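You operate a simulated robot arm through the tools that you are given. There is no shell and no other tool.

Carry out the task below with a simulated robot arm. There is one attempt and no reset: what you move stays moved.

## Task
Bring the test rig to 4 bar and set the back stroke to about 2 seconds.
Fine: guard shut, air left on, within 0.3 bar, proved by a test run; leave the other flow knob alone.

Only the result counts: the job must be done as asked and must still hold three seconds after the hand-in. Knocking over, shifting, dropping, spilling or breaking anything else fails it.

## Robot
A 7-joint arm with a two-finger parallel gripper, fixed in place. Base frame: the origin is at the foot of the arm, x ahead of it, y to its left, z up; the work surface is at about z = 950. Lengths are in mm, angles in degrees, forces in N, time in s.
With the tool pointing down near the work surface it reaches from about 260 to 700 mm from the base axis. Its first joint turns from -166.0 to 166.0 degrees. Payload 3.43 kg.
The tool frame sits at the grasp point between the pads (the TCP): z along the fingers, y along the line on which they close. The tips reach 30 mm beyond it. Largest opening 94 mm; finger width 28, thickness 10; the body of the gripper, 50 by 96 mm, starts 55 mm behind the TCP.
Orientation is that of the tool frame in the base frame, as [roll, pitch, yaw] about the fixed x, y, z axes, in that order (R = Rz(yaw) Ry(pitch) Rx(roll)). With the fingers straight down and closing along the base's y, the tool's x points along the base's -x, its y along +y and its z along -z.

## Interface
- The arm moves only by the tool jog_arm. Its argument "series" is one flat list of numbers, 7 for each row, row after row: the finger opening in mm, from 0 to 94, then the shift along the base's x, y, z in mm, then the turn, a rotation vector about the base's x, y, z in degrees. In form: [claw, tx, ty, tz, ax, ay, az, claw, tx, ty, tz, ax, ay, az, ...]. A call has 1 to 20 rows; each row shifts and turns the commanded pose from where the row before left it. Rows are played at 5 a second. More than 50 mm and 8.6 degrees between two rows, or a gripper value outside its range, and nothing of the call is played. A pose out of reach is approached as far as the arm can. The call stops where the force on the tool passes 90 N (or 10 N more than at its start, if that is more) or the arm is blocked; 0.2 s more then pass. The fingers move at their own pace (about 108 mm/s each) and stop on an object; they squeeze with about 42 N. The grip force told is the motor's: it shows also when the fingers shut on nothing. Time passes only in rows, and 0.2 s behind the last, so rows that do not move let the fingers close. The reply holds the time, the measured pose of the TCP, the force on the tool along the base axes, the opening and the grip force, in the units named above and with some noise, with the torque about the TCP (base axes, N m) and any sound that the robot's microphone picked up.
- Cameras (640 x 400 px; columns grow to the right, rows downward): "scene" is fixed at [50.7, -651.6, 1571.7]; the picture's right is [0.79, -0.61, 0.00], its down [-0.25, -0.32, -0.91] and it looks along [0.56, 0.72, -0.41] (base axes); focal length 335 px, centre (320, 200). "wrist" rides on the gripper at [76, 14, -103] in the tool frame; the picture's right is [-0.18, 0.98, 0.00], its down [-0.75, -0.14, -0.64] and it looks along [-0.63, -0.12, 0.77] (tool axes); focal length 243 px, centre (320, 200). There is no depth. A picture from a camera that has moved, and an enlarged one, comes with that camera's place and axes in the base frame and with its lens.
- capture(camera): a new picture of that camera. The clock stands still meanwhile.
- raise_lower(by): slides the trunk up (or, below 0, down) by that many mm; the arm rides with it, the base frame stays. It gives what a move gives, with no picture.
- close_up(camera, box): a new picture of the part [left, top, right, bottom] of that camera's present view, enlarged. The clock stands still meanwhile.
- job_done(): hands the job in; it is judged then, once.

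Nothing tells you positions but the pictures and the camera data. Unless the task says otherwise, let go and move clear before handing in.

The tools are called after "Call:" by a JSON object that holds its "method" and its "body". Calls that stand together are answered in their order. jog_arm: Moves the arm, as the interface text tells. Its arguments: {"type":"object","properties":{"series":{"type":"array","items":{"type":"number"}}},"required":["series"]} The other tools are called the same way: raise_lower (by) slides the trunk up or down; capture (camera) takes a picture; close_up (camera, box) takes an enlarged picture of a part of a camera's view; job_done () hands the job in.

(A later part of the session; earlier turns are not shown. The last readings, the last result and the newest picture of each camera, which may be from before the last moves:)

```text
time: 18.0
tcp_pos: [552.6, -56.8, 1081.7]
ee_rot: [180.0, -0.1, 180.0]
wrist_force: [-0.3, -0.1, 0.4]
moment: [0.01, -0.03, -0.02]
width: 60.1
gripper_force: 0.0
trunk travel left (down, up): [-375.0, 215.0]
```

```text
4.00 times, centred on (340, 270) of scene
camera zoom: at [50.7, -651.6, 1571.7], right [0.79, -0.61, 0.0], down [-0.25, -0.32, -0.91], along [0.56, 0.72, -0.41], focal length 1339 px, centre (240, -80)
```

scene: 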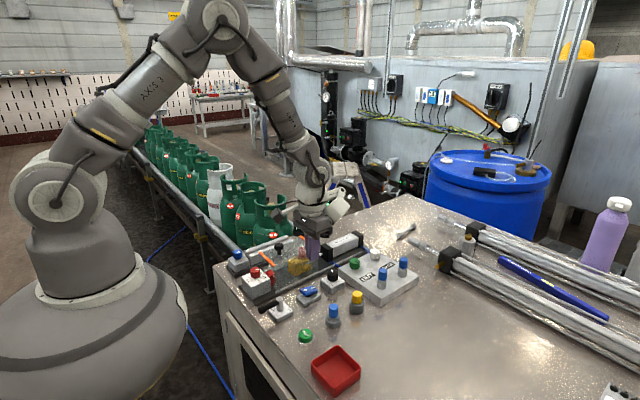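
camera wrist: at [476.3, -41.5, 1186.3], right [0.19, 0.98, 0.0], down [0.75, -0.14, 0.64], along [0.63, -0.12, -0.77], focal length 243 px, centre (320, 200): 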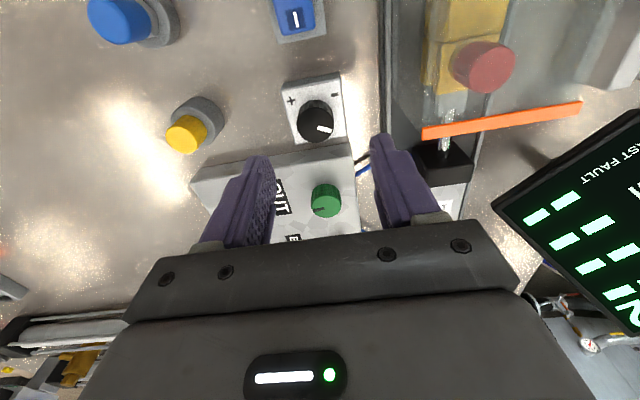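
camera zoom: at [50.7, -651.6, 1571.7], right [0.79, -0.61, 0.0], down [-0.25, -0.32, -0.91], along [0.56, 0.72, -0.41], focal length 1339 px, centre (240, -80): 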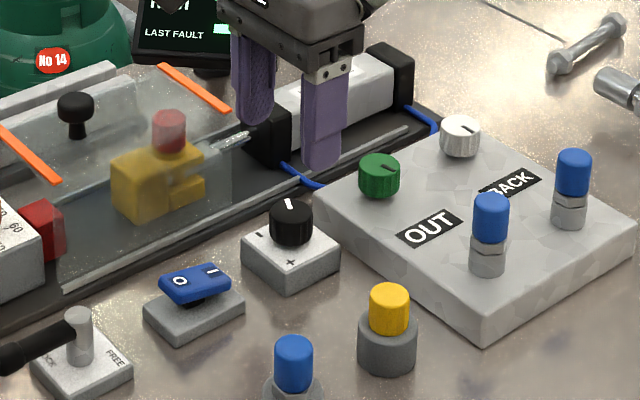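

The knob's top is centred at about (553.8, −59.5). I'll turn the gripper counter-clockwise first, which leaves room for a clockwise turn and keeps the display in the wrist view.

Call:
{"method": "jog_arm", "body": {"series": [60, 1.2, -2.7, 0, 0, 0, 8.4, 60, 0, 0, 0, 0, 0, 8.4, 60, 0, 0, 0, 0, 0, 8.4, 60, 0, 0, 0, 0, 0, 8.4, 60, 0, 0, 0, 0, 0, 8.4, 60, 0, 0, 0, 0, 0, 8.4, 60, 0, 0, 0, 0, 0, 8.4, 60, 0, 0, 0, 0, 0, 8.4, 60, 0, 0, 0, 0, 0, 0]}}

Call:
{"method": "capture", "body": {"camera": "wrist"}}

Call:
{"method": "capture", "body": {"camera": "scene"}}

```text
time: 20.0
tcp_pos: [553.5, -57.4, 1084.5]
ee_rot: [-179.9, 0.1, -112.6]
wrist_force: [0.0, -0.1, 0.6]
moment: [-0.02, 0.01, -0.03]
width: 60.1
gripper_force: 0.1
trunk travel left (down, up): [-375.0, 215.0]
```

```text
taken
camera wrist: at [509.3, -122.3, 1188.4], right [-0.84, 0.55, 0.0], down [0.42, 0.64, 0.64], along [0.35, 0.54, -0.77], focal length 243 px, centre (320, 200)
```

wrist: 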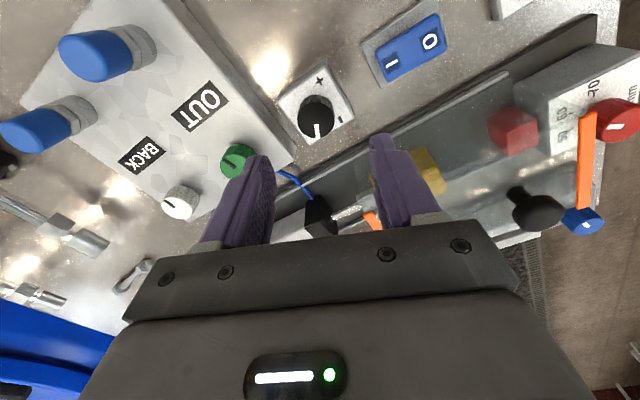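

```text
taken
```

scene: 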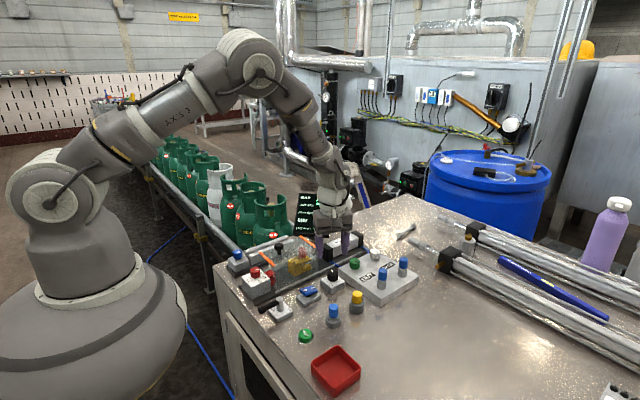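

Call:
{"method": "close_up", "body": {"camera": "scene", "box": [285, 185, 345, 245]}}

Call:
{"method": "close_up", "body": {"camera": "wrist", "box": [240, 60, 400, 220]}}

```text
6.67 times, centred on (315, 215) of scene
camera zoom: at [50.7, -651.6, 1571.7], right [0.79, -0.61, 0.0], down [-0.25, -0.32, -0.91], along [0.56, 0.72, -0.41], focal length 2232 px, centre (353, 100)
```

zoom: 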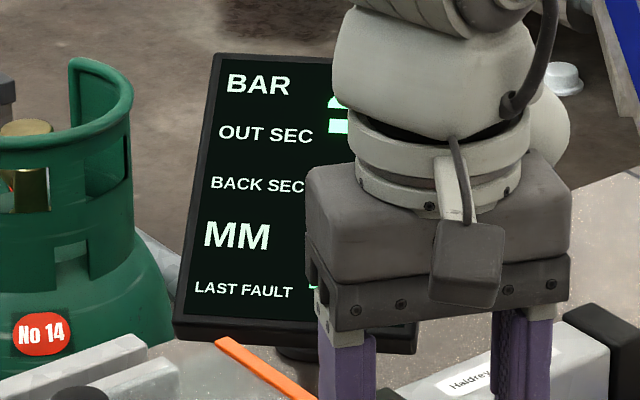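

```text
2.50 times, centred on (320, 140) of wrist
camera zoom: at [509.3, -122.3, 1188.4], right [-0.84, 0.55, 0.0], down [0.42, 0.64, 0.64], along [0.35, 0.54, -0.77], focal length 606 px, centre (320, 350)
```

zoom: 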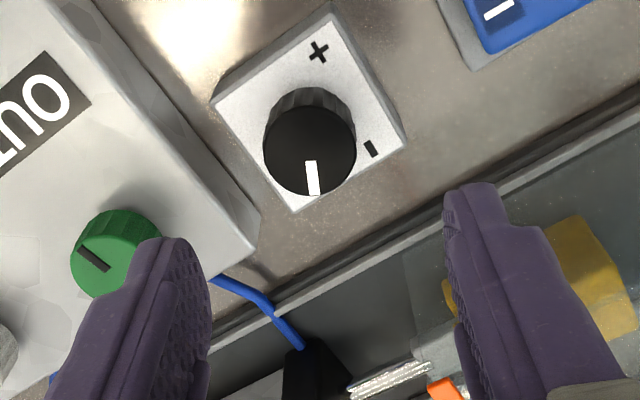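

The wrist view puts the knob at about (553.3, −60). I'll lower so the fingertips straddle it, staying above the flow-control plate, and close.

Call:
{"method": "jog_arm", "body": {"series": [60, 1, -2.3, -25, 0, 0, 0, 60, 0, 0, -25, 0, 0, 0, 60, 0, 0, -19, 0, 0, 0, 60, 0, 0, 0, 0, 0, 0, 20, 0, 0, 0, 0, 0, 0, 20, 0, 0, 0, 0, 0, 0]}}

Call:
{"method": "close_up", "body": {"camera": "scene", "box": [290, 220, 390, 300]}}

Call:
{"method": "capture", "body": {"camera": "wrist"}}

```text
time: 21.4
tcp_pos: [554.5, -61.5, 1015.6]
ee_rot: [180.0, 0.0, -112.9]
wrist_force: [5.2, -1.5, 0.4]
moment: [-0.08, 0.06, -0.02]
width: 29.5
gripper_force: 45.5
trunk travel left (down, up): [-375.0, 215.0]
```

```text
5.00 times, centred on (340, 260) of scene
camera zoom: at [50.7, -651.6, 1571.7], right [0.79, -0.61, 0.0], down [-0.25, -0.32, -0.91], along [0.56, 0.72, -0.41], focal length 1674 px, centre (220, -100)
```

zoom: 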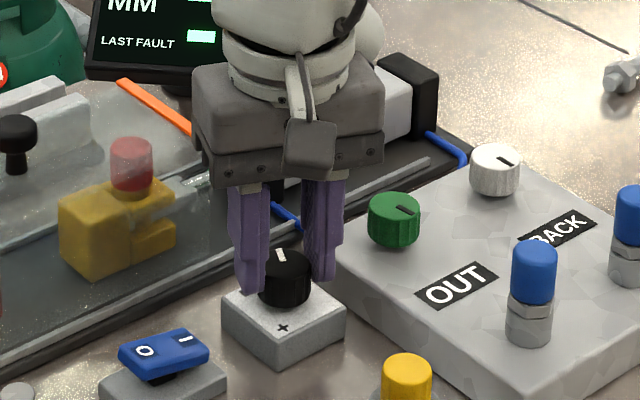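

```text
taken
camera wrist: at [511.1, -125.4, 1119.8], right [-0.83, 0.55, 0.0], down [0.42, 0.64, 0.64], along [0.35, 0.54, -0.77], focal length 243 px, centre (320, 200)
```

wrist: 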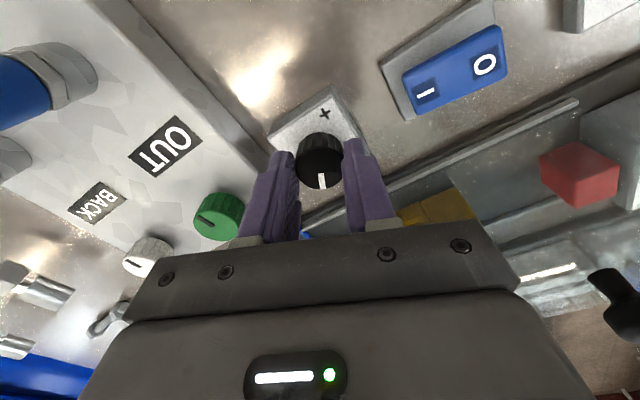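

The knob is gripped at 29.5 mm wide. I'll turn it clockwise about 25° and check the torque and the display.

Call:
{"method": "jog_arm", "body": {"series": [20, 0, 0, 0, 0, 0, -8.3, 20, 0, 0, 0, 0, 0, -8.3, 20, 0, 0, 0, 0, 0, -8.3, 20, 0, 0, 0, 0, 0, 0]}}

Call:
{"method": "close_up", "body": {"camera": "wrist", "box": [240, 60, 400, 220]}}

Call:
{"method": "close_up", "body": {"camera": "scene", "box": [285, 185, 345, 245]}}

```text
time: 22.4
tcp_pos: [553.4, -60.8, 1015.5]
ee_rot: [-179.9, 0.1, -137.9]
wrist_force: [7.0, -3.7, 11.1]
moment: [-0.16, 0.26, -0.02]
width: 29.5
gripper_force: 44.9
trunk travel left (down, up): [-375.0, 215.0]
```

```text
2.50 times, centred on (320, 140) of wrist
camera zoom: at [487.4, -101.0, 1119.8], right [-0.52, 0.85, 0.0], down [0.65, 0.4, 0.64], along [0.55, 0.34, -0.77], focal length 606 px, centre (320, 350)
```

zoom: 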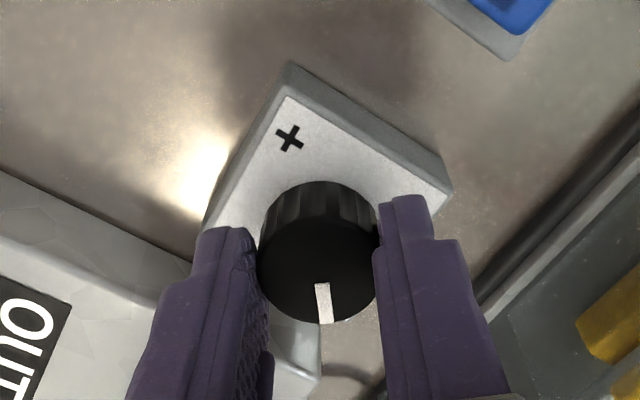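

```text
6.67 times, centred on (315, 215) of scene
camera zoom: at [50.7, -651.6, 1571.7], right [0.79, -0.61, 0.0], down [-0.25, -0.32, -0.91], along [0.56, 0.72, -0.41], focal length 2232 px, centre (353, 100)
```

zoom: 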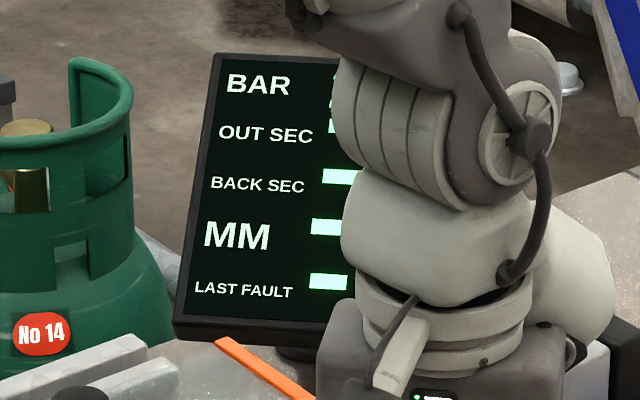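

The knob turns with the fingers, so it isn't locked. I'll go another 25° clockwise and then read the pressure.

Call:
{"method": "jog_arm", "body": {"series": [20, 0, 0, 0, 0, 0, -8.3, 20, 0, 0, 0, 0, 0, -8.3, 20, 0, 0, 0, 0, 0, -8.3, 20, 0, 0, 0, 0, 0, 0]}}

Call:
{"method": "capture", "body": {"camera": "wrist"}}

Call:
{"method": "close_up", "body": {"camera": "scene", "box": [285, 185, 345, 245]}}

```text
time: 23.4
tcp_pos: [553.4, -58.8, 1017.0]
ee_rot: [-180.0, 0.0, -162.7]
wrist_force: [8.9, -4.9, 3.4]
moment: [-0.19, -1.15, -0.01]
width: 29.5
gripper_force: 44.9
trunk travel left (down, up): [-375.0, 215.0]
```

```text
taken
camera wrist: at [476.4, -69.1, 1119.8], right [-0.12, 0.99, 0.0], down [0.76, 0.09, 0.64], along [0.64, 0.07, -0.77], focal length 243 px, centre (320, 200)
```

wrist: 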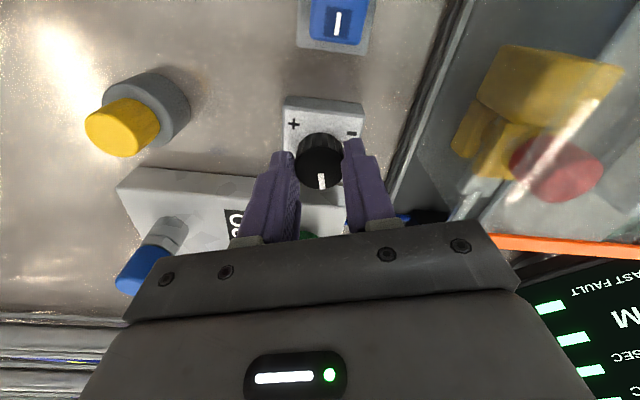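

```text
6.67 times, centred on (315, 215) of scene
camera zoom: at [50.7, -651.6, 1571.7], right [0.79, -0.61, 0.0], down [-0.25, -0.32, -0.91], along [0.56, 0.72, -0.41], focal length 2232 px, centre (353, 100)
```

zoom: 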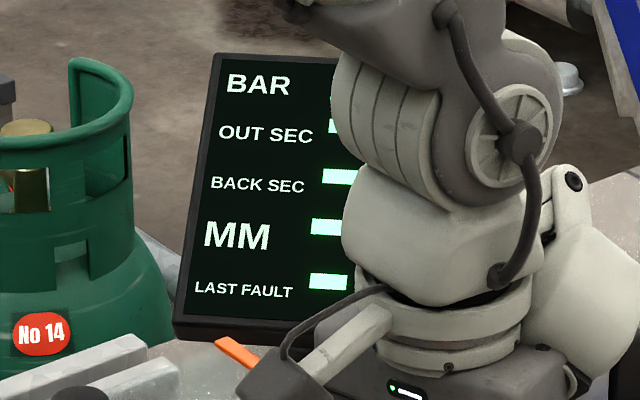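

The arm blocks the reading here. I'll let go, rise and move back so the display comes into view.

Call:
{"method": "jog_arm", "body": {"series": [60, 0, 0, 0, 0, 0, 0, 60, 0, 0, 0, 0, 0, 0, 60, 0, 0, 35, 0, 0, 0, 60, 0, 0, 35, 0, 0, 0, 60, -35, 0, 30, 0, 0, 0, 60, -45, 0, 15, 0, 0, 0, 60, -45, 0, 10, 0, 0, 0, 60, 0, 0, 0, 0, 0, 0]}}

Call:
{"method": "close_up", "body": {"camera": "scene", "box": [285, 185, 345, 245]}}

Call:
{"method": "capture", "body": {"camera": "wrist"}}

```text
time: 25.2
tcp_pos: [429.3, -61.8, 1144.7]
ee_rot: [180.0, 0.0, -162.5]
wrist_force: [0.2, 0.0, 0.7]
moment: [-0.01, 0.05, -0.02]
width: 60.1
gripper_force: 0.0
trunk travel left (down, up): [-375.0, 215.0]
```

```text
6.67 times, centred on (315, 215) of scene
camera zoom: at [50.7, -651.6, 1571.7], right [0.79, -0.61, 0.0], down [-0.25, -0.32, -0.91], along [0.56, 0.72, -0.41], focal length 2232 px, centre (353, 100)
```

zoom: 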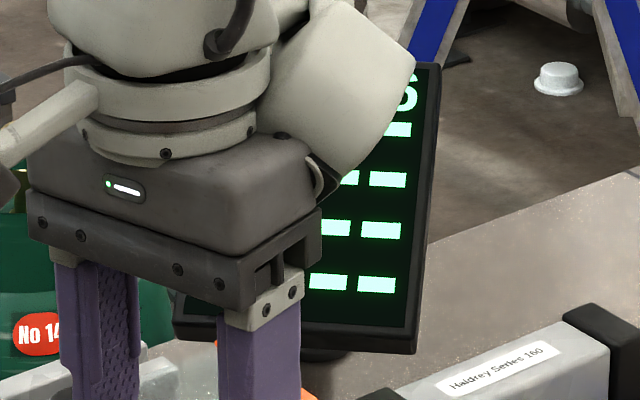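

```text
taken
camera wrist: at [351.2, -69.2, 1247.6], right [-0.12, 0.99, 0.0], down [0.76, 0.09, 0.64], along [0.64, 0.08, -0.77], focal length 243 px, centre (320, 200)
```

wrist: 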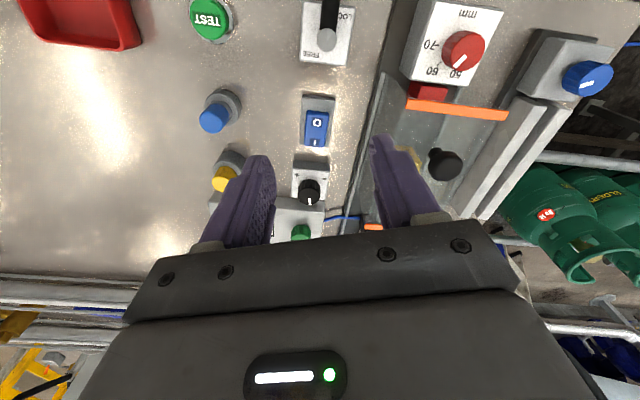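

Call:
{"method": "jog_arm", "body": {"series": [60, -35, 15, 10, 0, 0, 0, 60, 0, 0, 0, 0, 0, 0]}}

Call:
{"method": "close_up", "body": {"camera": "scene", "box": [285, 185, 345, 245]}}

Call:
{"method": "close_up", "body": {"camera": "scene", "box": [310, 240, 410, 320]}}

```text
time: 25.8
tcp_pos: [393.8, -46.6, 1151.5]
ee_rot: [-179.9, 0.1, -162.6]
wrist_force: [0.2, 0.0, 0.4]
moment: [0.02, 0.0, -0.01]
width: 59.8
gripper_force: 0.0
trunk travel left (down, up): [-375.0, 215.0]
```

```text
6.67 times, centred on (315, 215) of scene
camera zoom: at [50.7, -651.6, 1571.7], right [0.79, -0.61, 0.0], down [-0.25, -0.32, -0.91], along [0.56, 0.72, -0.41], focal length 2232 px, centre (353, 100)
```

zoom: 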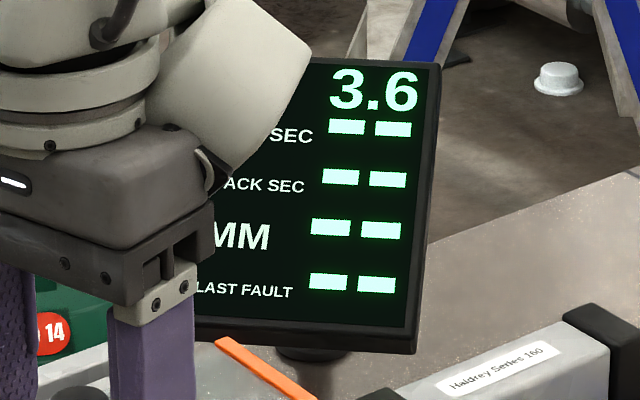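

```text
5.00 times, centred on (360, 280) of scene
camera zoom: at [50.7, -651.6, 1571.7], right [0.79, -0.61, 0.0], down [-0.25, -0.32, -0.91], along [0.56, 0.72, -0.41], focal length 1674 px, centre (120, -200)
```

zoom: 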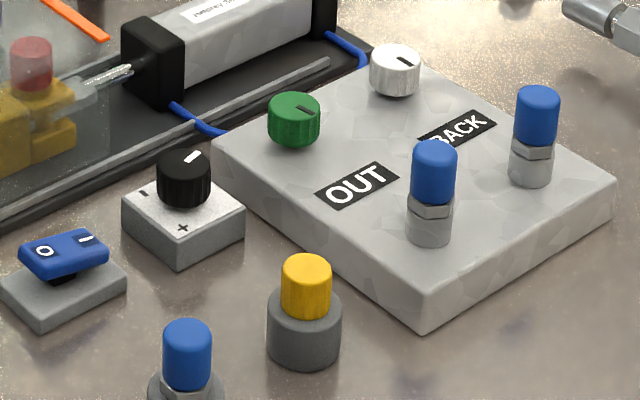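

It reads 3.6 bar after 50°, which is about 0.028 bar per degree. I'll go back, grip again and turn another 14.3°.

Call:
{"method": "jog_arm", "body": {"series": [60, 35, -15, -10, 0, 0, 0, 60, 45, 0, -10, 0, 0, 0, 60, 45, 0, -15, 0, 0, 0, 60, 35, 0, -30, 0, 0, 0, 60, 0, 0, -35, 0, 0, 0, 60, 0, 0, -35, 0, 0, 0, 60, 0, 0, 0, 0, 0, 0, 20, 0, 0, 0, 0, 0, 0, 20, 0, 0, 0, 0, 0, 0, 20, 0, 0, 0, 0, 0, -7.15, 20, 0, 0, 0, 0, 0, -7.15, 20, 0, 0, 0, 0, 0, 0, 60, 0, 0, 0, 0, 0, 0, 60, 0, 0, 0, 0, 0, 0, 60, 0, 0, 35, 0, 0, 0, 60, 0, 0, 35, 0, 0, 0, 60, -35, 0, 30, 0, 0, 0, 60, -45, 0, 15, 0, 0, 0, 60, -45, 0, 10, 0, 0, 0, 60, -35, 15, 10, 0, 0, 0]}}

Call:
{"method": "close_up", "body": {"camera": "scene", "box": [285, 185, 345, 245]}}

Call:
{"method": "close_up", "body": {"camera": "scene", "box": [260, 240, 410, 320]}}

```text
time: 30.0
tcp_pos: [388.6, -42.8, 1152.2]
ee_rot: [-179.9, 0.0, -177.0]
wrist_force: [-1.1, -0.4, -0.9]
moment: [-0.01, 0.0, 0.0]
width: 59.9
gripper_force: 0.0
trunk travel left (down, up): [-375.0, 215.0]
```

```text
6.67 times, centred on (315, 215) of scene
camera zoom: at [50.7, -651.6, 1571.7], right [0.79, -0.61, 0.0], down [-0.25, -0.32, -0.91], along [0.56, 0.72, -0.41], focal length 2232 px, centre (353, 100)
```

zoom: 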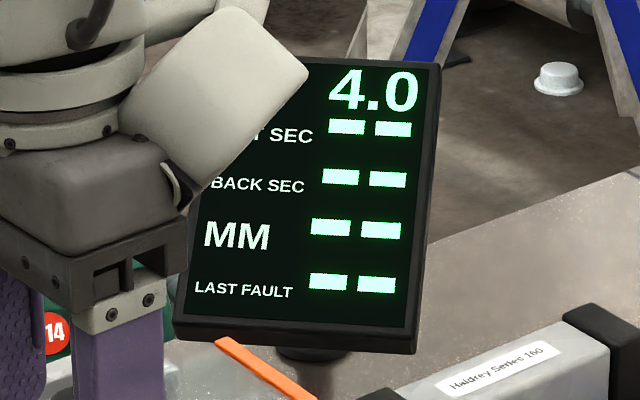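

```text
4.27 times, centred on (335, 280) of scene
camera zoom: at [50.7, -651.6, 1571.7], right [0.79, -0.61, 0.0], down [-0.25, -0.32, -0.91], along [0.56, 0.72, -0.41], focal length 1428 px, centre (256, -141)
```

zoom: 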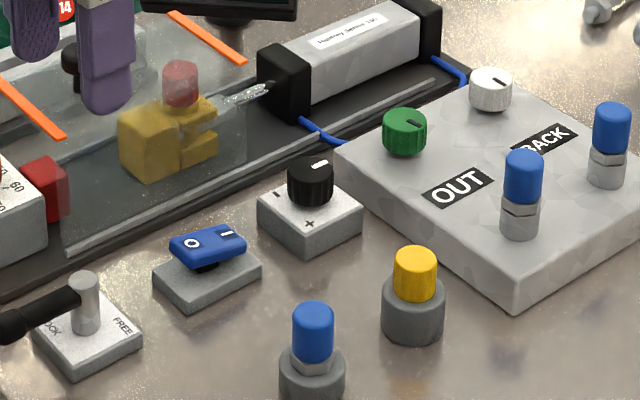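

The display reads 4.0 bar. Before adjusting the flow I'll press TEST, at about (381, −171, 964), to get baseline times, so I'm moving above it with the fingers closed.

Call:
{"method": "jog_arm", "body": {"series": [0, -2, -42, -15, 0, 0, 0, 0, -2, -42, -20, 0, 0, 0, 0, -2, -43, -25, 0, 0, 0, 0, 0, 0, -40, 0, 0, 0, 0, 0, 0, 0, 0, 0, 0]}}

Call:
{"method": "capture", "body": {"camera": "wrist"}}

Call:
{"method": "capture", "body": {"camera": "scene"}}

```text
time: 31.2
tcp_pos: [386.2, -173.6, 1050.9]
ee_rot: [180.0, 0.0, -176.9]
wrist_force: [-0.5, -0.2, 0.2]
moment: [0.02, -0.03, 0.0]
width: 0.0
gripper_force: 32.8
trunk travel left (down, up): [-375.0, 215.0]
```

```text
taken
camera wrist: at [308.2, -163.5, 1154.4], right [0.13, 0.99, 0.0], down [0.76, -0.1, 0.64], along [0.64, -0.08, -0.77], focal length 243 px, centre (320, 200)
```

wrist: 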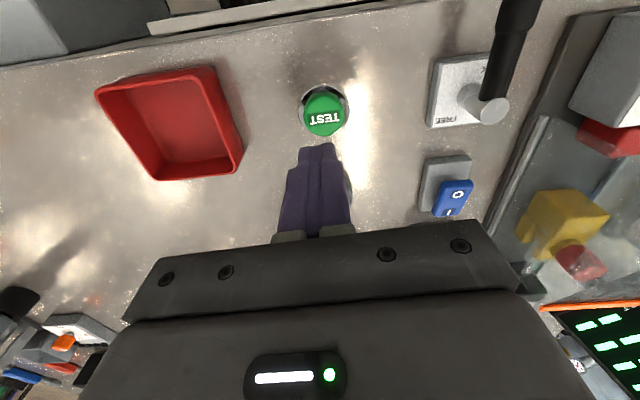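

```text
taken
```

scene: 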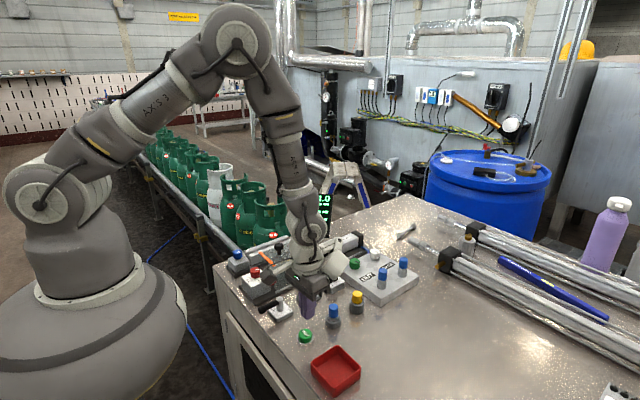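

The button is at about (379.5, −170.5), so I need a small shift before pressing.

Call:
{"method": "jog_arm", "body": {"series": [0, -5, 2.9, -20, 0, 0, 0, 0, 0, 0, -25, 0, 0, 0, 0, 0, 0, -8, 0, 0, 0, 0, 0, 0, -3, 0, 0, 0]}}

Call:
{"method": "close_up", "body": {"camera": "scene", "box": [280, 300, 340, 350]}}

```text
time: 32.2
tcp_pos: [381.8, -169.1, 994.5]
ee_rot: [-179.9, 0.1, -176.9]
wrist_force: [0.3, -1.3, 12.2]
moment: [-0.04, 0.0, 0.09]
width: 0.1
gripper_force: 32.9
trunk travel left (down, up): [-375.0, 215.0]
heard: click
```

```text
8.00 times, centred on (310, 325) of scene
camera zoom: at [50.7, -651.6, 1571.7], right [0.79, -0.61, 0.0], down [-0.25, -0.32, -0.91], along [0.56, 0.72, -0.41], focal length 2678 px, centre (400, -800)
```

zoom: 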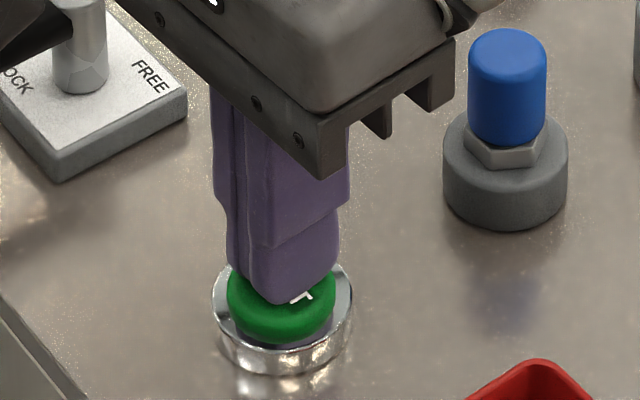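

I heard a click, so the button registered. I'll rise a little, wait and watch the carriage.

Call:
{"method": "jog_arm", "body": {"series": [0, 0, 0, 10, 0, 0, 0, 0, 0, 0, 15, 0, 0, 0]}}

Call:
{"method": "close_up", "body": {"camera": "scene", "box": [240, 180, 380, 300]}}

Call:
{"method": "close_up", "body": {"camera": "wrist", "box": [480, 150, 640, 400]}}

```text
time: 32.8
tcp_pos: [382.1, -168.1, 1019.9]
ee_rot: [180.0, 0.0, -176.9]
wrist_force: [0.6, 1.0, 0.3]
moment: [0.02, 0.01, 0.01]
width: 0.0
gripper_force: 32.5
trunk travel left (down, up): [-375.0, 215.0]
```

```text
3.33 times, centred on (310, 240) of scene
camera zoom: at [50.7, -651.6, 1571.7], right [0.79, -0.61, 0.0], down [-0.25, -0.32, -0.91], along [0.56, 0.72, -0.41], focal length 1116 px, centre (353, 67)
```

zoom: 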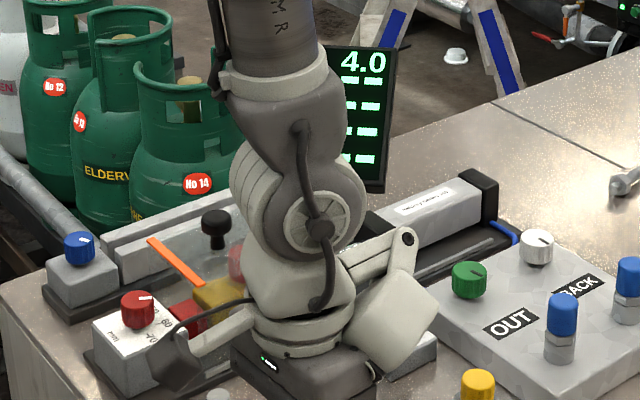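

```text
1.60 times, centred on (560, 275) of wrist
camera zoom: at [304.8, -157.1, 1123.5], right [0.13, 0.99, 0.0], down [0.76, -0.1, 0.64], along [0.64, -0.08, -0.77], focal length 388 px, centre (-64, 80)
```

zoom: 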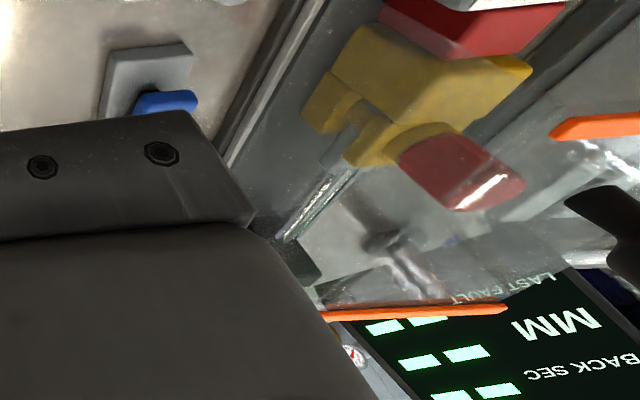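

The carriage has gone out to the stop, so the test is running. I'll wait a few seconds for the full cycle.

Call:
{"method": "jog_arm", "body": {"series": [0, 0, 0, 0, 0, 0, 0, 0, 0, 0, 0, 0, 0, 0, 0, 0, 0, 0, 0, 0, 0, 0, 0, 0, 0, 0, 0, 0, 0, 0, 0, 0, 0, 0, 0]}}

Call:
{"method": "close_up", "body": {"camera": "scene", "box": [240, 180, 380, 300]}}

```text
time: 34.0
tcp_pos: [382.4, -167.6, 1020.3]
ee_rot: [179.9, 0.0, -177.0]
wrist_force: [-0.3, -1.2, 0.4]
moment: [0.0, 0.05, 0.01]
width: 0.0
gripper_force: 32.9
trunk travel left (down, up): [-375.0, 215.0]
```

```text
3.33 times, centred on (310, 240) of scene
camera zoom: at [50.7, -651.6, 1571.7], right [0.79, -0.61, 0.0], down [-0.25, -0.32, -0.91], along [0.56, 0.72, -0.41], focal length 1116 px, centre (353, 67)
```

zoom: 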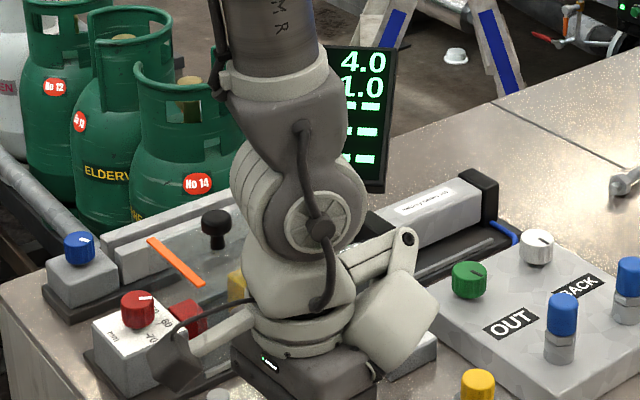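

OUT time reads 1.0 s and the return stroke is under way. I'll wait for it to finish.

Call:
{"method": "jog_arm", "body": {"series": [0, 0, 0, 0, 0, 0, 0, 0, 0, 0, 0, 0, 0, 0, 0, 0, 0, 0, 0, 0, 0, 0, 0, 0, 0, 0, 0, 0, 0, 0, 0, 0, 0, 0, 0, 0, 0, 0, 0, 0, 0, 0, 0, 0, 0, 0, 0, 0, 0, 0, 0, 0, 0, 0, 0, 0]}}

Call:
{"method": "close_up", "body": {"camera": "scene", "box": [240, 180, 380, 300]}}

Call:
{"method": "close_up", "body": {"camera": "scene", "box": [300, 185, 345, 235]}}

```text
time: 35.8
tcp_pos: [382.4, -167.8, 1020.4]
ee_rot: [-179.9, 0.0, -176.9]
wrist_force: [-0.4, -0.5, -0.3]
moment: [-0.01, 0.01, 0.0]
width: 0.0
gripper_force: 32.2
trunk travel left (down, up): [-375.0, 215.0]
```

```text
3.33 times, centred on (310, 240) of scene
camera zoom: at [50.7, -651.6, 1571.7], right [0.79, -0.61, 0.0], down [-0.25, -0.32, -0.91], along [0.56, 0.72, -0.41], focal length 1116 px, centre (353, 67)
```

zoom: 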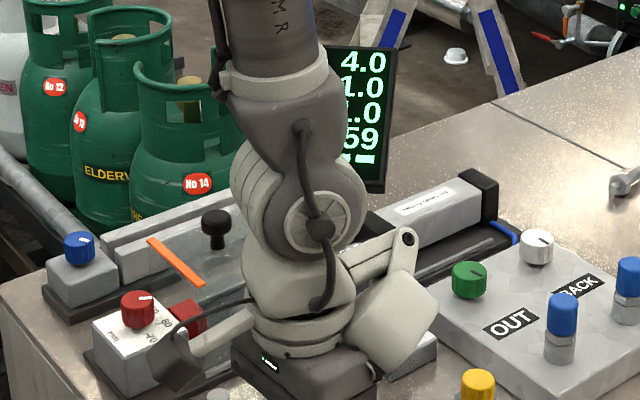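

```text
8.00 times, centred on (322, 210) of scene
camera zoom: at [50.7, -651.6, 1571.7], right [0.79, -0.61, 0.0], down [-0.25, -0.32, -0.91], along [0.56, 0.72, -0.41], focal length 2678 px, centre (300, 120)
```

zoom: 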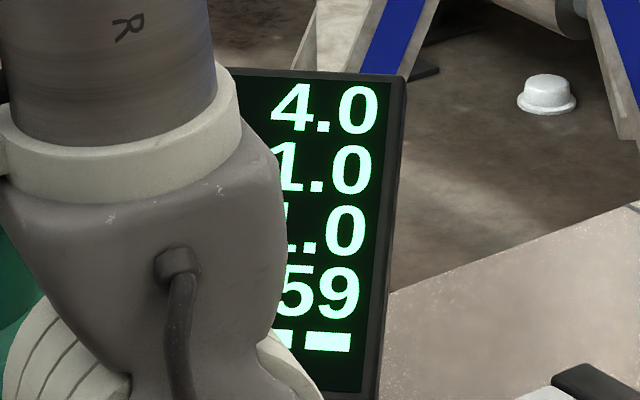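

Baseline is 4.0 bar, OUT 1.0 s, BACK 1.0 s, 59 mm and no fault. The back stroke has to be slowed with the white BACK knob at about (720, −64, 1004), near the reach limit, so I'll rise and move over it.

Call:
{"method": "jog_arm", "body": {"series": [60, 0, 0, 45, 0, 0, 0, 60, 0, 0, 45, 0, 0, 0, 60, 35, 20, 10, 0, 0, 0, 60, 45, 15, 0, 0, 0, -3.1, 60, 45, 15, 0, 0, 0, 0, 60, 45, 15, 0, 0, 0, 0, 60, 45, 15, 0, 0, 0, 0, 60, 45, 15, 0, 0, 0, 0, 60, 35, 10, 0, 0, 0, 0, 60, 20, 0, -20, 0, 0, 0, 60, 0, 0, -20, 0, 0, 0, 60, 0, 0, 0, 0, 0, 0]}}

Call:
{"method": "capture", "body": {"camera": "wrist"}}

Call:
{"method": "capture", "body": {"camera": "scene"}}

```text
time: 38.4
tcp_pos: [697.7, -63.4, 1078.9]
ee_rot: [179.9, 0.0, -179.9]
wrist_force: [0.3, 0.5, 0.3]
moment: [0.01, 0.0, -0.03]
width: 60.2
gripper_force: 0.0
trunk travel left (down, up): [-375.0, 215.0]
```

```text
taken
camera wrist: at [620.5, -49.5, 1182.0], right [0.18, 0.98, 0.0], down [0.75, -0.14, 0.64], along [0.63, -0.12, -0.77], focal length 243 px, centre (320, 200)
```

wrist: 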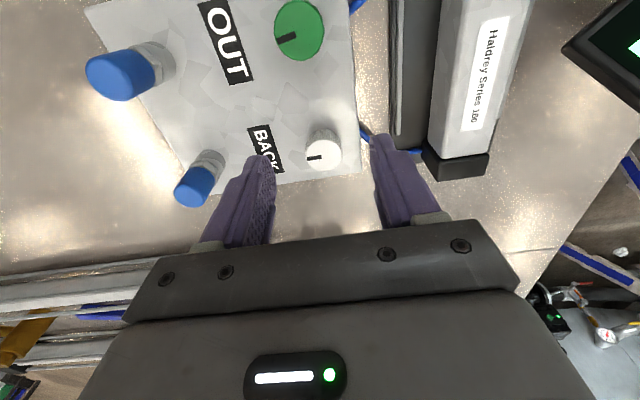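

```text
taken
```

scene: 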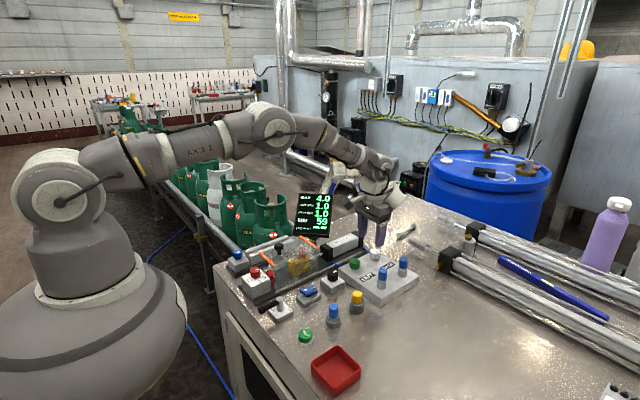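

The scene camera can now read the display with the arm out here. I'll look closely at the white knob's pointer and exact centre.

Call:
{"method": "close_up", "body": {"camera": "wrist", "box": [250, 90, 390, 210]}}

Call:
{"method": "close_up", "body": {"camera": "wrist", "box": [170, 0, 370, 120]}}

Call:
{"method": "close_up", "body": {"camera": "scene", "box": [290, 180, 340, 245]}}

```text
3.33 times, centred on (320, 150) of wrist
camera zoom: at [620.5, -49.5, 1182.0], right [0.18, 0.98, 0.0], down [0.75, -0.14, 0.64], along [0.63, -0.12, -0.77], focal length 809 px, centre (320, 367)
```

zoom: 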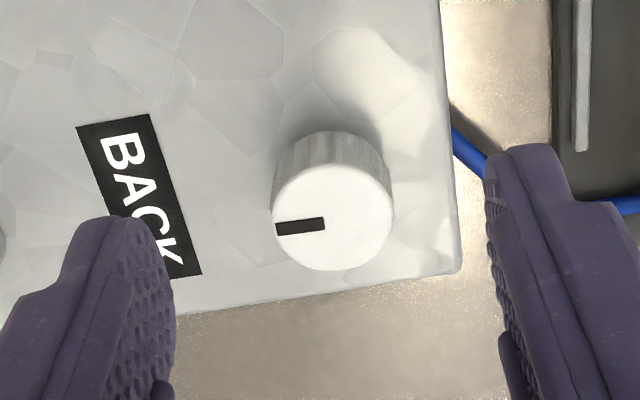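

```text
3.20 times, centred on (270, 60) of wrist
camera zoom: at [620.5, -49.5, 1182.0], right [0.18, 0.98, 0.0], down [0.75, -0.14, 0.64], along [0.63, -0.12, -0.77], focal length 776 px, centre (480, 648)
```

zoom: 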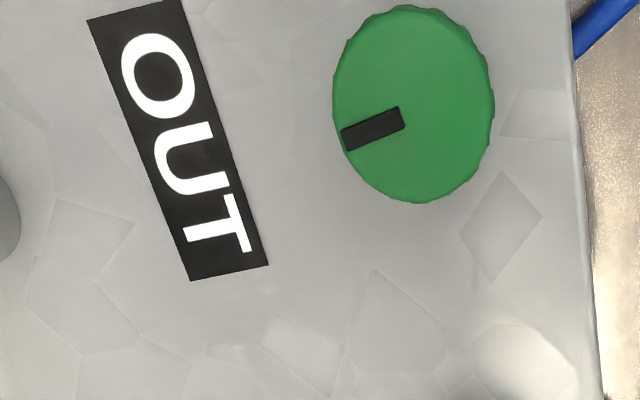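

```text
6.15 times, centred on (315, 212) of scene
camera zoom: at [50.7, -651.6, 1571.7], right [0.79, -0.61, 0.0], down [-0.25, -0.32, -0.91], along [0.56, 0.72, -0.41], focal length 2060 px, centre (351, 123)
```

zoom: 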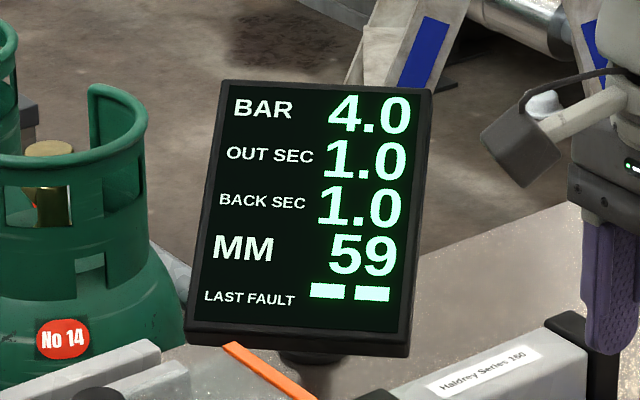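

Everything checks out. I'll shift over the knob's centre at this height first to see whether the arm actually reaches.

Call:
{"method": "jog_arm", "body": {"series": [60, 11, -0.6, 0, 0, 0, 0, 60, 11.4, -0.6, 0, 0, 0, 0, 60, 0, 0, -20, 0, 0, 0, 60, 0, 0, 0, 0, 0, 0]}}

Call:
{"method": "capture", "body": {"camera": "wrist"}}

```text
time: 39.4
tcp_pos: [719.0, -66.9, 1059.1]
ee_rot: [180.0, -0.1, -180.0]
wrist_force: [-0.1, 0.6, 0.7]
moment: [0.02, 0.04, 0.0]
width: 59.8
gripper_force: 0.1
trunk travel left (down, up): [-375.0, 215.0]
```

```text
taken
camera wrist: at [642.2, -52.0, 1162.7], right [0.18, 0.98, 0.0], down [0.75, -0.14, 0.64], along [0.63, -0.12, -0.77], focal length 243 px, centre (320, 200)
```

wrist: 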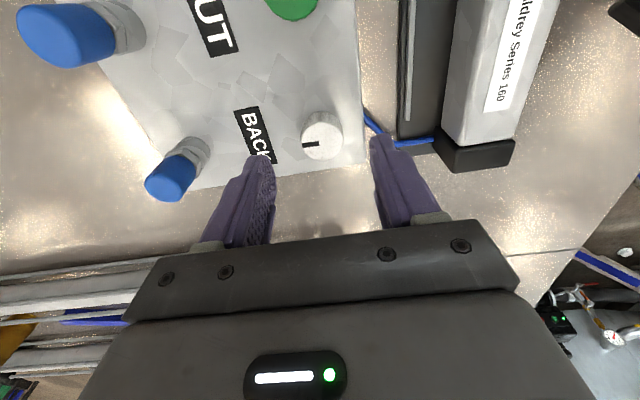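

The arm reaches it. I'll lower to grip height and close on the white knob.

Call:
{"method": "jog_arm", "body": {"series": [60, 0, 1, -21, 0, 0, 0, 60, 0, 0, -20, 0, 0, 0, 60, 0, 0, 0, 0, 0, 0]}}

Call:
{"method": "close_up", "body": {"camera": "scene", "box": [330, 210, 430, 290]}}

Call:
{"method": "close_up", "body": {"camera": "wrist", "box": [240, 80, 400, 230]}}

```text
time: 40.2
tcp_pos: [719.0, -65.1, 1022.0]
ee_rot: [-180.0, 0.0, -179.9]
wrist_force: [-0.2, 0.3, -0.2]
moment: [0.01, 0.01, -0.03]
width: 60.1
gripper_force: 0.1
trunk travel left (down, up): [-375.0, 215.0]
```

```text
5.00 times, centred on (380, 250) of scene
camera zoom: at [50.7, -651.6, 1571.7], right [0.79, -0.61, 0.0], down [-0.25, -0.32, -0.91], along [0.56, 0.72, -0.41], focal length 1674 px, centre (20, -50)
```

zoom: 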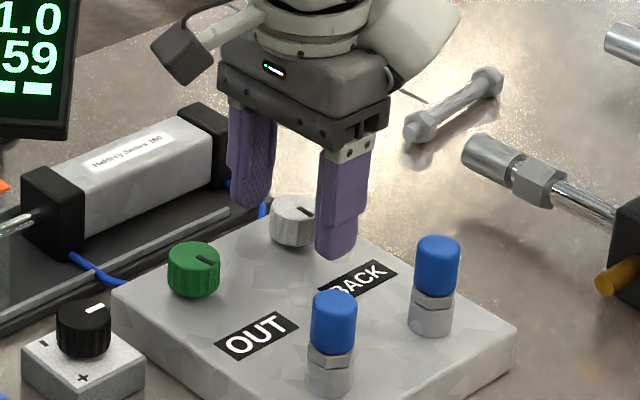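

```text
2.67 times, centred on (320, 155) of wrist
camera zoom: at [640.3, -50.6, 1124.4], right [0.18, 0.98, 0.0], down [0.75, -0.14, 0.64], along [0.63, -0.12, -0.77], focal length 647 px, centre (320, 320)
```

zoom: 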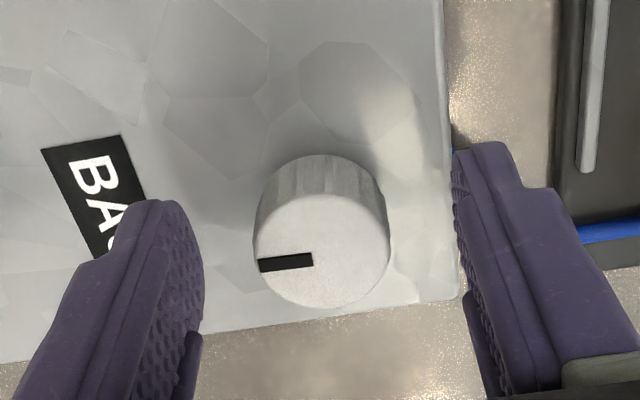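

Call:
{"method": "jog_arm", "body": {"series": [60, 0.5, 0, -4, 0, 0, 0, 20, 0, 0, 0, 0, 0, 0, 20, 0, 0, 0, 0, 0, 0, 20, 0, 0, 0, 0, 0, 0]}}

```text
time: 41.2
tcp_pos: [714.2, -65.1, 1016.4]
ee_rot: [-180.0, 0.1, 180.0]
wrist_force: [-0.8, -2.0, -3.3]
moment: [-0.16, -0.46, 0.04]
width: 29.5
gripper_force: 45.1
out of reach, approached as far as the arm can: row 1
trunk travel left (down, up): [-375.0, 215.0]
```

At grip height the arm falls about 5 mm short in x. I'll open, lift and lower the trunk 100 mm, since that gives more horizontal reach.

Call:
{"method": "jog_arm", "body": {"series": [60, 0, 0, 0, 0, 0, 0, 60, 0, 0, 0, 0, 0, 0, 60, -0.5, 0, 30, 0, 0, 0, 60, -10, 0, 45, 0, 0, 0, 60, -10, 0, 45, 0, 0, 0, 60, 0, 0, 0, 0, 0, 0]}}

Call:
{"method": "close_up", "body": {"camera": "scene", "box": [330, 210, 430, 290]}}

```text
time: 42.6
tcp_pos: [728.1, -66.5, 1130.2]
ee_rot: [-179.9, -0.2, 180.0]
wrist_force: [0.1, -0.4, 0.7]
moment: [-0.01, -0.04, -0.02]
width: 60.0
gripper_force: 0.1
out of reach, approached as far as the arm can: row 3, 4, 5
trunk travel left (down, up): [-375.0, 215.0]
```

```text
5.00 times, centred on (380, 250) of scene
camera zoom: at [50.7, -651.6, 1571.7], right [0.79, -0.61, 0.0], down [-0.25, -0.32, -0.91], along [0.56, 0.72, -0.41], focal length 1674 px, centre (20, -50)
```

zoom: 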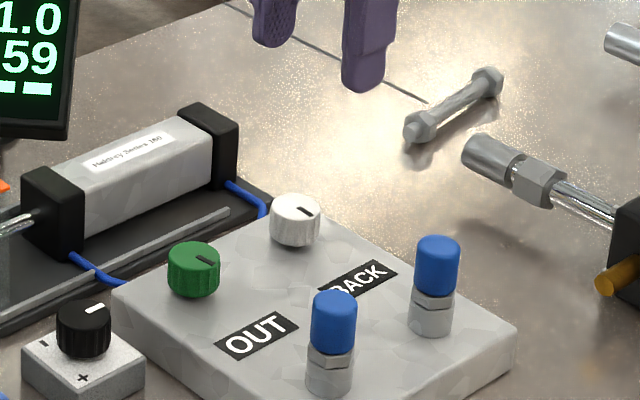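

Call:
{"method": "jog_arm", "body": {"series": [60, -20, 0, 10, 0, 0, 0, 60, -10, 0, 0, 0, 0, 0, 60, 0, 0, 0, 0, 0, 0]}}

Call:
{"method": "capture", "body": {"camera": "scene"}}

```text
time: 43.4
tcp_pos: [728.8, -69.1, 1141.3]
ee_rot: [180.0, -0.1, -179.9]
wrist_force: [0.1, -0.6, -0.6]
moment: [-0.03, 0.01, -0.02]
width: 60.1
gripper_force: 0.1
out of reach, approached as far as the arm can: row 1, 2
trunk travel left (down, up): [-375.0, 215.0]
```

```text
taken
```

scene: 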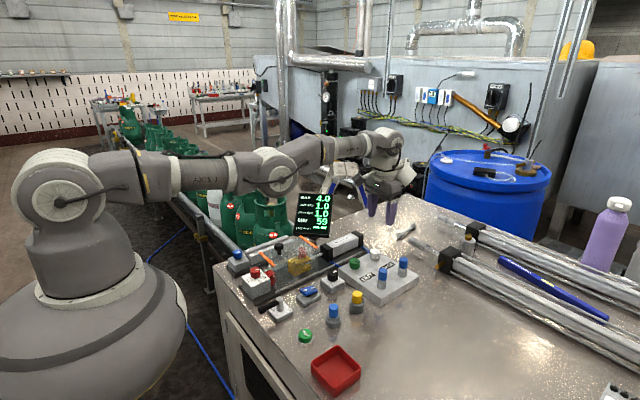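

The arm is nearly straight and isn't pulling back in x. Working in free space above the table, I'll try small steps inward to bend the elbow again.

Call:
{"method": "jog_arm", "body": {"series": [60, -15, 0, 5, 0, 0, 0, 60, -15, 0, 5, 0, 0, 0, 60, -15, 0, 5, 0, 0, 0, 60, 0, 0, 0, 0, 0, 0]}}

Call:
{"method": "capture", "body": {"camera": "scene"}}

```text
time: 44.4
tcp_pos: [727.6, -72.0, 1149.0]
ee_rot: [180.0, -0.1, -180.0]
wrist_force: [-0.4, 0.0, -0.3]
moment: [0.0, 0.03, 0.0]
width: 59.9
gripper_force: 0.1
out of reach, approached as far as the arm can: row 1, 2, 3
trunk travel left (down, up): [-375.0, 215.0]
```

```text
taken
```

scene: 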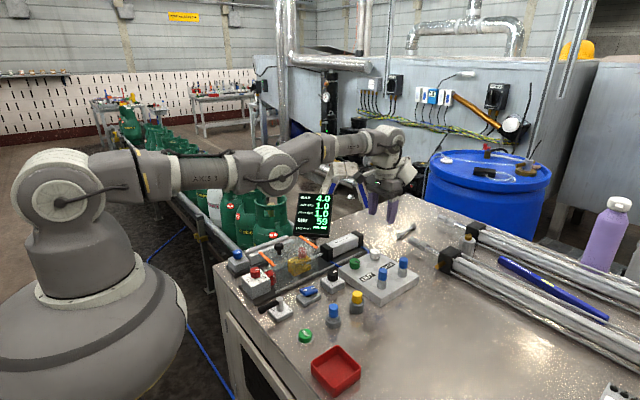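

The arm is straight at the elbow, a singular pose. Moving down should make the elbow bend upward again, so I'll bring the command back nearer the real position while lowering in free space.

Call:
{"method": "jog_arm", "body": {"series": [60, 30, 0, -10, 0, 0, 0, 60, 25, 0, -12, 0, 0, 0, 60, 0, 0, -15, 0, 0, 0, 60, 0, 0, 0, 0, 0, 0]}}

Call:
{"method": "capture", "body": {"camera": "scene"}}

```text
time: 45.4
tcp_pos: [728.3, -67.0, 1112.6]
ee_rot: [180.0, 0.0, -180.0]
wrist_force: [-0.1, 0.7, 0.3]
moment: [0.0, -0.01, -0.01]
width: 60.0
gripper_force: 0.0
out of reach, approached as far as the arm can: row 1, 2
trunk travel left (down, up): [-375.0, 215.0]
```

```text
taken
```

scene: 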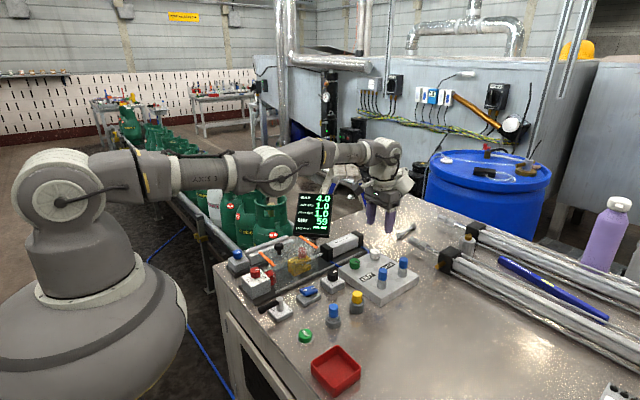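

Call:
{"method": "jog_arm", "body": {"series": [60, -10, 0, -6, 0, 0, 0, 60, -10, 0, -6, 0, 0, 0, 60, 0, 0, 0, 0, 0, 0]}}

```text
time: 46.2
tcp_pos: [726.4, -69.1, 1101.1]
ee_rot: [-180.0, -0.2, -179.9]
wrist_force: [-0.1, -0.9, -0.4]
moment: [0.0, 0.0, 0.01]
width: 60.0
gripper_force: 0.1
out of reach, approached as far as the arm can: row 1, 2
trunk travel left (down, up): [-375.0, 215.0]
```

It's still stuck in x. Tilting the tool a little about y should make the elbow share the motion and leave the straight pose, and there's free space here to do it.

Call:
{"method": "jog_arm", "body": {"series": [60, -12, 0, 5, 0, 8, 0, 60, -12, 0, 5, 0, 8, 0, 60, 0, 0, 0, 0, 0, 0]}}

Call:
{"method": "capture", "body": {"camera": "scene"}}

```text
time: 47.0
tcp_pos: [671.3, -73.4, 1118.8]
ee_rot: [179.9, -16.0, 180.0]
wrist_force: [0.3, 0.2, -0.4]
moment: [0.01, -0.02, 0.01]
width: 59.9
gripper_force: 0.2
out of reach, approached as far as the arm can: row 1, 2
trunk travel left (down, up): [-375.0, 215.0]
```

```text
taken
```

scene: 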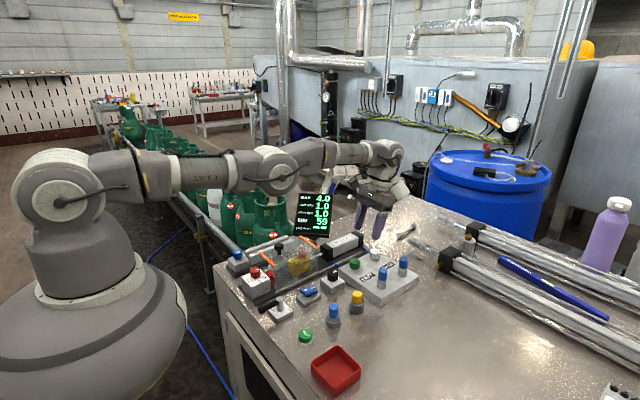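

Progress: x has dropped to 671 with a 16° tilt. I'll continue a little further inward.

Call:
{"method": "jog_arm", "body": {"series": [60, -10, 0, 5, 0, 8, 0, 60, -10, 0, 5, 0, 0, 0, 60, -10, 0, 5, 0, 0, 0, 60, 0, 0, 0, 0, 0, 0]}}

Call:
{"method": "capture", "body": {"camera": "scene"}}

```text
time: 48.0
tcp_pos: [643.2, -79.0, 1145.3]
ee_rot: [-179.9, -24.1, 180.0]
wrist_force: [-0.1, 0.6, -0.5]
moment: [0.0, 0.01, -0.03]
width: 59.9
gripper_force: 0.0
out of reach, approached as far as the arm can: row 1, 2, 3
trunk travel left (down, up): [-375.0, 215.0]
```

```text
taken
```

scene: 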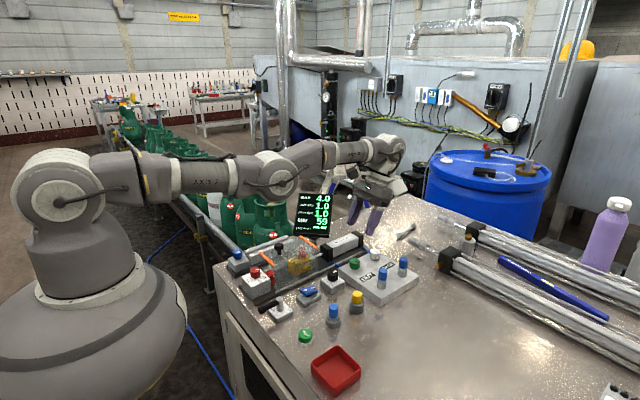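

The solver seems trapped on the wrong side of the straight elbow. I'll stretch outward first to re-centre it, then tilt and come inward in a single step.

Call:
{"method": "jog_arm", "body": {"series": [60, 25, 0, 0, 0, 0, 0, 60, 25, 0, 0, 0, 0, 0, 60, 0, 0, 0, 0, 0, 0]}}

Call:
{"method": "jog_arm", "body": {"series": [60, 15, 0, 0, 0, 0, 0, 60, 0, 0, 0, 0, 0, 0]}}

Call:
{"method": "jog_arm", "body": {"series": [60, 15, 0, 0, 0, 0, 0, 60, 0, 0, 0, 0, 0, 0]}}

```text
time: 48.8
tcp_pos: [645.5, -75.8, 1144.2]
ee_rot: [-180.0, -24.0, -180.0]
wrist_force: [-0.1, 0.3, -0.2]
moment: [-0.02, 0.01, -0.02]
width: 59.7
gripper_force: 0.0
out of reach, approached as far as the arm can: row 1, 2
trunk travel left (down, up): [-375.0, 215.0]
```

```text
time: 49.4
tcp_pos: [645.4, -76.7, 1145.8]
ee_rot: [-180.0, -24.0, 180.0]
wrist_force: [-0.1, -0.6, 0.1]
moment: [-0.01, 0.01, 0.0]
width: 60.0
gripper_force: 0.0
out of reach, approached as far as the arm can: row 1
trunk travel left (down, up): [-375.0, 215.0]
```

```text
time: 50.0
tcp_pos: [645.5, -76.4, 1144.0]
ee_rot: [179.9, -24.2, -180.0]
wrist_force: [-0.3, 0.0, -0.9]
moment: [0.0, 0.01, -0.01]
width: 59.6
gripper_force: 0.0
out of reach, approached as far as the arm can: row 1
trunk travel left (down, up): [-375.0, 215.0]
```

Commands seem to re-sync to the reached pose after each failed row. I'll combine a tilt with a larger inward step so the wrist itself has to come in.

Call:
{"method": "jog_arm", "body": {"series": [60, -47, 0, -5, 0, 8, 0, 60, 0, 0, 0, 0, 0, 0]}}

Call:
{"method": "capture", "body": {"camera": "scene"}}

```text
time: 50.6
tcp_pos: [618.8, -76.5, 1135.8]
ee_rot: [-179.9, -32.0, -180.0]
wrist_force: [0.5, 0.5, -0.2]
moment: [-0.04, 0.01, 0.0]
width: 60.0
gripper_force: 0.0
out of reach, approached as far as the arm can: row 1
trunk travel left (down, up): [-375.0, 215.0]
```

```text
taken
```

scene: 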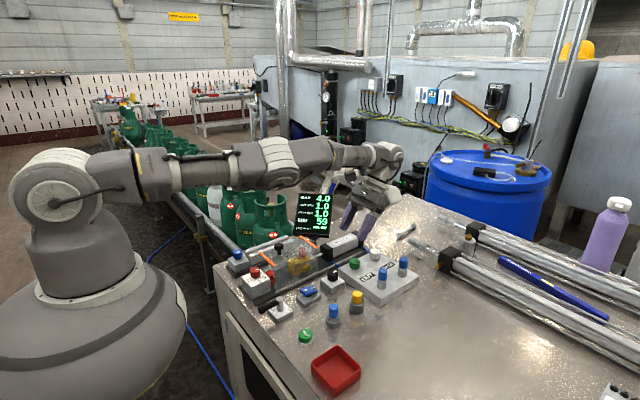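

Call:
{"method": "jog_arm", "body": {"series": [60, -15, 0, 0, 0, 0, 0, 60, 0, 0, 0, 0, 0, 0]}}

Call:
{"method": "capture", "body": {"camera": "scene"}}

```text
time: 51.2
tcp_pos: [602.9, -79.1, 1136.6]
ee_rot: [-180.0, -32.0, 179.9]
wrist_force: [-0.3, -0.9, -0.2]
moment: [0.05, -0.01, 0.01]
width: 60.1
gripper_force: 0.0
trunk travel left (down, up): [-375.0, 215.0]
```

```text
taken
```

scene: 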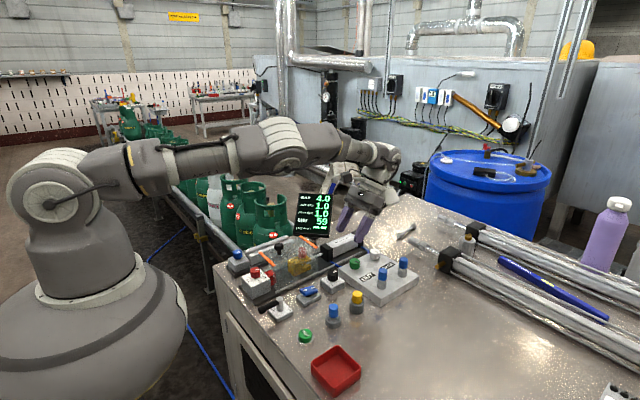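

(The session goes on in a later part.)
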